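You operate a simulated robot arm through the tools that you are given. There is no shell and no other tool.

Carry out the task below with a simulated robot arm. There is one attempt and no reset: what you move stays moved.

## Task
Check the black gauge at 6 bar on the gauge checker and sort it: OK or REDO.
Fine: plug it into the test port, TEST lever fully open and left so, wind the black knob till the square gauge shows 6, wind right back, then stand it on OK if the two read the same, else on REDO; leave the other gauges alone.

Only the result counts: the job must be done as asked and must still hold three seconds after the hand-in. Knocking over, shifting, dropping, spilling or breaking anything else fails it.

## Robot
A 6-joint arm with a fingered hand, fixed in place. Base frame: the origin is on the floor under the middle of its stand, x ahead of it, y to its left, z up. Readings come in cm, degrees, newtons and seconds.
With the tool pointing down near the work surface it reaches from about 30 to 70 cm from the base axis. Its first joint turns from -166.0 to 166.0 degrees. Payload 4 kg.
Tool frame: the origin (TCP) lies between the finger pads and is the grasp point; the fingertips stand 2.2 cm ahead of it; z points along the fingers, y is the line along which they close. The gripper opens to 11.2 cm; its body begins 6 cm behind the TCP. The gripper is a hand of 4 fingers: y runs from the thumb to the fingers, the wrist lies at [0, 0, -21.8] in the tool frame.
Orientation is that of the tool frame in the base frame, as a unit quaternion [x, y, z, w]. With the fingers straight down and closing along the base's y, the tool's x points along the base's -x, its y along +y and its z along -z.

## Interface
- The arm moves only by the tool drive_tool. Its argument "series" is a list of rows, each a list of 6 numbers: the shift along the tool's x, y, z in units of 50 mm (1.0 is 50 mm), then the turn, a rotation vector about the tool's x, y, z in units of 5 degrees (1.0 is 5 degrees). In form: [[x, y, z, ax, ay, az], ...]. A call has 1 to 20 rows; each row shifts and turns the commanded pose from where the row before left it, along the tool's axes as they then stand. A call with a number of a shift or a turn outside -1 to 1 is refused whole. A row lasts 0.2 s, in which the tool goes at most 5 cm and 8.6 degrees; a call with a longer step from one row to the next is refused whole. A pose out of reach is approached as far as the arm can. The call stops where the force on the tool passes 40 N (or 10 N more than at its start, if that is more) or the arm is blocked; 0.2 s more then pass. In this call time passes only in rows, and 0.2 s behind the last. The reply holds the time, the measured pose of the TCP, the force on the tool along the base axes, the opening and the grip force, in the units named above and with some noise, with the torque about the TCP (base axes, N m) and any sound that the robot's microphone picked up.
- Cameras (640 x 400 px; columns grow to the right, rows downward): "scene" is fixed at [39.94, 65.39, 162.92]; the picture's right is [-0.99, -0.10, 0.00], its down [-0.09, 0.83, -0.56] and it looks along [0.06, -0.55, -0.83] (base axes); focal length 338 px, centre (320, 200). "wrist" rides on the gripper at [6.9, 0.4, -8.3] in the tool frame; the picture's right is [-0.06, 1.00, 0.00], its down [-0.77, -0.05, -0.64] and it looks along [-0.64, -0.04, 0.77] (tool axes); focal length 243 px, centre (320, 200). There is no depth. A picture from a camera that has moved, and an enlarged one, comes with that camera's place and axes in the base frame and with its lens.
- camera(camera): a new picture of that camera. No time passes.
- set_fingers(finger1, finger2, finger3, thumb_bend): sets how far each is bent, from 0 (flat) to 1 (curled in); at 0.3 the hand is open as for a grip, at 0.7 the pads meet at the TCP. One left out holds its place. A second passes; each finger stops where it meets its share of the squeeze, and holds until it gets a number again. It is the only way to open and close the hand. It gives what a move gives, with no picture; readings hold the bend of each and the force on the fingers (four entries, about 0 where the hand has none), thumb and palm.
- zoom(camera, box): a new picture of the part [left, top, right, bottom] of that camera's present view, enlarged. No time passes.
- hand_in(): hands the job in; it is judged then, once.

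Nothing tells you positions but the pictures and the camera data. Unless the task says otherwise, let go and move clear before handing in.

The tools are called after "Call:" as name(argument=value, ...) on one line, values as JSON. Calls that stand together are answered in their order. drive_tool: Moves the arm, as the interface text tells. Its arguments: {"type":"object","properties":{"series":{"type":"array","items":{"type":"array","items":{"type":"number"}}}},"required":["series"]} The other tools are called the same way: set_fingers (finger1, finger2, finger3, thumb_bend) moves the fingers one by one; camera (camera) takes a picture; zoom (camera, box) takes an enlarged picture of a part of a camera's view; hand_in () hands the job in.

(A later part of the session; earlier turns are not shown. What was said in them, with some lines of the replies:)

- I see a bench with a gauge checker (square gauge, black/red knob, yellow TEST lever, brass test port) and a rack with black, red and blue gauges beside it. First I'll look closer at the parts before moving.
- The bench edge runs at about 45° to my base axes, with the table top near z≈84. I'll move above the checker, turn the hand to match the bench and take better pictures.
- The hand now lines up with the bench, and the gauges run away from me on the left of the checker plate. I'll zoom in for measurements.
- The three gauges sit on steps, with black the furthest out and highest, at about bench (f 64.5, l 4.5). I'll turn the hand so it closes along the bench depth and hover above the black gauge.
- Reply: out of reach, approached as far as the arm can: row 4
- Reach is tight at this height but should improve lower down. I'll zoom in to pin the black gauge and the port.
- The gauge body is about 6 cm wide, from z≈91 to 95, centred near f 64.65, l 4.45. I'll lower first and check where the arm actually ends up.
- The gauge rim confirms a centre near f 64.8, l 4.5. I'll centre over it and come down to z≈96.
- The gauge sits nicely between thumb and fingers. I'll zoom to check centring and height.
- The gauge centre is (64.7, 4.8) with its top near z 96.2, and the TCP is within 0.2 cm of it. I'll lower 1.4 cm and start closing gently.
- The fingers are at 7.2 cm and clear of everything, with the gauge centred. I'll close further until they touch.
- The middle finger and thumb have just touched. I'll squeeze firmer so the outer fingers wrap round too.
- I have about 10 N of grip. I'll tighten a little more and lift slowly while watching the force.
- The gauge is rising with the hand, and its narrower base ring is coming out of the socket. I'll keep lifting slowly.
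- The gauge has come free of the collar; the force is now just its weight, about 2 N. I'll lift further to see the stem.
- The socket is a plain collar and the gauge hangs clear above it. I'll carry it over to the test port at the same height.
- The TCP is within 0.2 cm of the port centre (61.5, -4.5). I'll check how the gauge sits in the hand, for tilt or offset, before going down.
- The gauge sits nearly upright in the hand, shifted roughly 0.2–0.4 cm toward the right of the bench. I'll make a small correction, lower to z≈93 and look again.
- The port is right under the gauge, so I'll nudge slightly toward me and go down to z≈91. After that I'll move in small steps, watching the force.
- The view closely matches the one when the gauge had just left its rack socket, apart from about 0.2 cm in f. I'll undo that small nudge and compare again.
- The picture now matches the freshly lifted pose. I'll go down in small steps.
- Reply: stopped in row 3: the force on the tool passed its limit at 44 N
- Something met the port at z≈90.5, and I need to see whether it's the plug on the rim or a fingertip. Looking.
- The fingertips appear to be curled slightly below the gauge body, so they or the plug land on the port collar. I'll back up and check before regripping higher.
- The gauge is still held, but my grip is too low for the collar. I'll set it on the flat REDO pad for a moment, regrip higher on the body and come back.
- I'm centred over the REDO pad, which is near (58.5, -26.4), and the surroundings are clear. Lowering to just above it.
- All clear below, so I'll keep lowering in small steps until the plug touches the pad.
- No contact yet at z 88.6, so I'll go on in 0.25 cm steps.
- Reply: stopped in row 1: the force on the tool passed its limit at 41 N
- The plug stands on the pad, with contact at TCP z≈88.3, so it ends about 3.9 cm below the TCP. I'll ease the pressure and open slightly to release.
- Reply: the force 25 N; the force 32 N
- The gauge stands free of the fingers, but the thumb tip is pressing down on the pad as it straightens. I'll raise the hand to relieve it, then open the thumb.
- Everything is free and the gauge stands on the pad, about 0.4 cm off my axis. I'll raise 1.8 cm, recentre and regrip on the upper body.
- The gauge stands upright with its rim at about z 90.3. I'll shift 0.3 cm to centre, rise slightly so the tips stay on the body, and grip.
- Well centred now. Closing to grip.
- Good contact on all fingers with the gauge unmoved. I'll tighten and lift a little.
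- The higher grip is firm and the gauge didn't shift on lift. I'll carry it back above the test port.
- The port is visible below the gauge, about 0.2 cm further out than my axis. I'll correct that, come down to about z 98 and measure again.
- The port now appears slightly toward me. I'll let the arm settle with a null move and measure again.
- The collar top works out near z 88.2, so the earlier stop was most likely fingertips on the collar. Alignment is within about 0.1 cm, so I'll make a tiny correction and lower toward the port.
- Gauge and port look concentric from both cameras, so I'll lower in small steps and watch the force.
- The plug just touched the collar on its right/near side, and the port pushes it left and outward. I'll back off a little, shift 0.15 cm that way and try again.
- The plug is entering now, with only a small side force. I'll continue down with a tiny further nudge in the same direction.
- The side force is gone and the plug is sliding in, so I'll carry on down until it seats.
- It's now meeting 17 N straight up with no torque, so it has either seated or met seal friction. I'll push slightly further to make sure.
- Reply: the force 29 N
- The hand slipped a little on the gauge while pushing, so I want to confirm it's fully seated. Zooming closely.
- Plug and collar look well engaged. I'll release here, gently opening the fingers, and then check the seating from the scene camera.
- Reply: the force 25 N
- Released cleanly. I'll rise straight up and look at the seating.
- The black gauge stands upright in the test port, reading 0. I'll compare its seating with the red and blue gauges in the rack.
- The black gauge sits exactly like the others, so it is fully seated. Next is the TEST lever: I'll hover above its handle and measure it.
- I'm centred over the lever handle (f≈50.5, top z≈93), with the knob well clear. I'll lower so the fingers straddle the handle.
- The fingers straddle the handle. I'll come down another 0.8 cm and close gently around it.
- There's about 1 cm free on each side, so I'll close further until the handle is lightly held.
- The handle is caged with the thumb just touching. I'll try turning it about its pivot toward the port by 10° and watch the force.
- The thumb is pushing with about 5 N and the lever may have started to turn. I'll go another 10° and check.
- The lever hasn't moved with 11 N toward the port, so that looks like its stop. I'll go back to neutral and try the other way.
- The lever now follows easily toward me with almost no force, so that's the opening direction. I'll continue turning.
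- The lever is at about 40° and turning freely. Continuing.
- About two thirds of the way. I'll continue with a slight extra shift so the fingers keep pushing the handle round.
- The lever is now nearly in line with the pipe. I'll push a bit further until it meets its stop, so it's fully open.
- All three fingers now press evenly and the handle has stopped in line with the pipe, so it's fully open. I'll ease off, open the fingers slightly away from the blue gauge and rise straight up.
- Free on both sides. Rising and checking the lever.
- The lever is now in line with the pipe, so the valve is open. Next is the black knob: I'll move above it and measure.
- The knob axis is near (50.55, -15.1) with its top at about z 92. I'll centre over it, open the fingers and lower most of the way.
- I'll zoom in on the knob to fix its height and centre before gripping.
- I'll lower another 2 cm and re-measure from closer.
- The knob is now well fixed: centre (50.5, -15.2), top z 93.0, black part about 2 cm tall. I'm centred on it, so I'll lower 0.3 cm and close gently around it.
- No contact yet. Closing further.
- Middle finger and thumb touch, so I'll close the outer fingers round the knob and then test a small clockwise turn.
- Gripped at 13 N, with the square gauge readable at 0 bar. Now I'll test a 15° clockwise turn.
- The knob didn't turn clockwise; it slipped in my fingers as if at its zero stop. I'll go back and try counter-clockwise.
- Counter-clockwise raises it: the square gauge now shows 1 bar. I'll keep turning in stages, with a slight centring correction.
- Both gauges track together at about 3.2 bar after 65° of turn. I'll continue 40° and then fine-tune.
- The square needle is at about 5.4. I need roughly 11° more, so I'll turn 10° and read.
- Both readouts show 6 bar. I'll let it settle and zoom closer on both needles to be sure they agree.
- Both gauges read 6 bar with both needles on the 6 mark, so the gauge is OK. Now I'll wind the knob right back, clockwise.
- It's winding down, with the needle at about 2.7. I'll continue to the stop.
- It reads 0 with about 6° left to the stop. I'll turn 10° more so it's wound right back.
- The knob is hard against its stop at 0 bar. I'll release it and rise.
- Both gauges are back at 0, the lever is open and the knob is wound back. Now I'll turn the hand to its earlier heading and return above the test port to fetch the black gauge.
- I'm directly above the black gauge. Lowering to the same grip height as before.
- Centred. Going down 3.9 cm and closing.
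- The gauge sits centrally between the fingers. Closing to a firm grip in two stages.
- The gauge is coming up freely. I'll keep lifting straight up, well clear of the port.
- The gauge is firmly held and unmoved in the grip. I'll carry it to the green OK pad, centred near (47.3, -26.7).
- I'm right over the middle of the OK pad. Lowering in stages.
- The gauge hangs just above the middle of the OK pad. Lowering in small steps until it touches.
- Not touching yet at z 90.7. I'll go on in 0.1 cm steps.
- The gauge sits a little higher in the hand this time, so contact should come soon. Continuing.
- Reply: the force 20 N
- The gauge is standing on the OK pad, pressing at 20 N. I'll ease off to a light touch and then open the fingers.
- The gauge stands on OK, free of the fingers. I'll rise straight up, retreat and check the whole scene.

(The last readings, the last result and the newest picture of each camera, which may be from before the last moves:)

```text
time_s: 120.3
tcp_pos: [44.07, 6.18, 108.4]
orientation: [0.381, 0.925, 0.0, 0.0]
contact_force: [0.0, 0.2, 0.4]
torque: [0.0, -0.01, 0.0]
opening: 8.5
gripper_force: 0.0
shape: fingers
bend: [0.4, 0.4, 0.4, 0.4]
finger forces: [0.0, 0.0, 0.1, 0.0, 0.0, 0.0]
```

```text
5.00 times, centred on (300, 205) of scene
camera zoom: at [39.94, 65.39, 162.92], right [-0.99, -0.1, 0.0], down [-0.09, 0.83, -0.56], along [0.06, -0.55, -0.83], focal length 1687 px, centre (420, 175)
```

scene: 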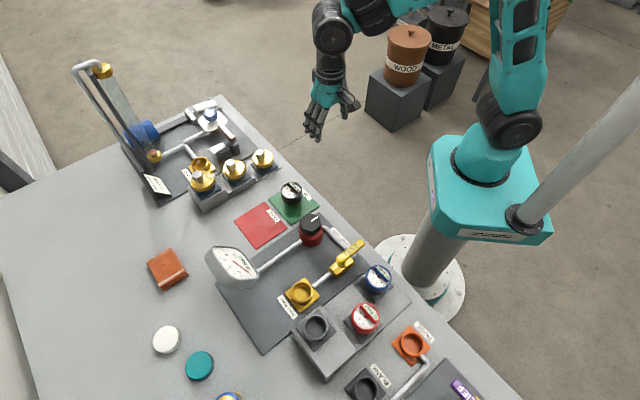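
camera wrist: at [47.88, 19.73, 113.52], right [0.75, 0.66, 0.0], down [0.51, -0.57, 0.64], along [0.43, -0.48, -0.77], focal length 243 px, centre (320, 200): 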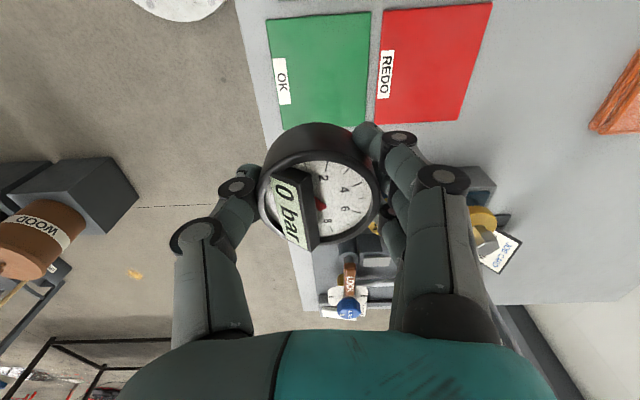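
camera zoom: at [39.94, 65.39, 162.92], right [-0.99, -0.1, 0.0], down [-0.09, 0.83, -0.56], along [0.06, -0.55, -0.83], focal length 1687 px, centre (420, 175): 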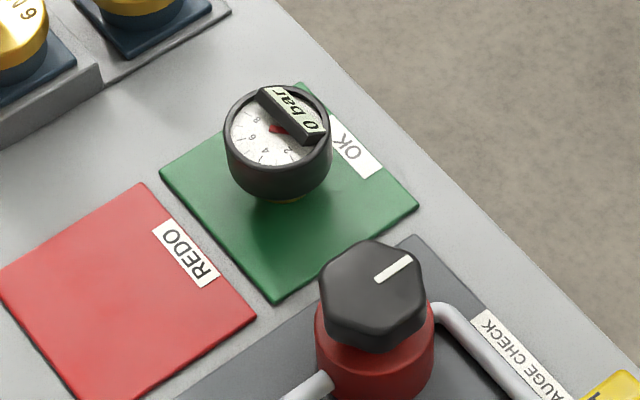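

The black gauge stands upright on OK, the TEST lever is in line with the pipe (open), the knob is back at 0 and the other gauges are untouched. The hand is clear, so I'm handing in.

Call:
hand_in()

```text
The job is handed in.
```

I checked the black gauge at 6 bar and stood it on the OK pad. At 6 bar, both its readout and the square gauge's showed 6, with both needles on the 6 mark.

- **Knob:** it is wound fully back, and the square gauge shows 0.
- **TEST lever:** it is fully open, in line with the pipe, and I left it there.
- **Other gauges:** I left the red and blue gauges where they were; both still read 0 in the rack.

- **First plug-in attempt:** it was blocked because I had gripped the gauge too low. I stood it on the REDO pad for a moment to regrip higher, and it then seated like the gauges in the rack.
- **Lever and knob direction:** I first pushed each the wrong way, lightly. The lever met its stop and the knob only slipped in the fingers.

The job is handed in; I got no verdict back.
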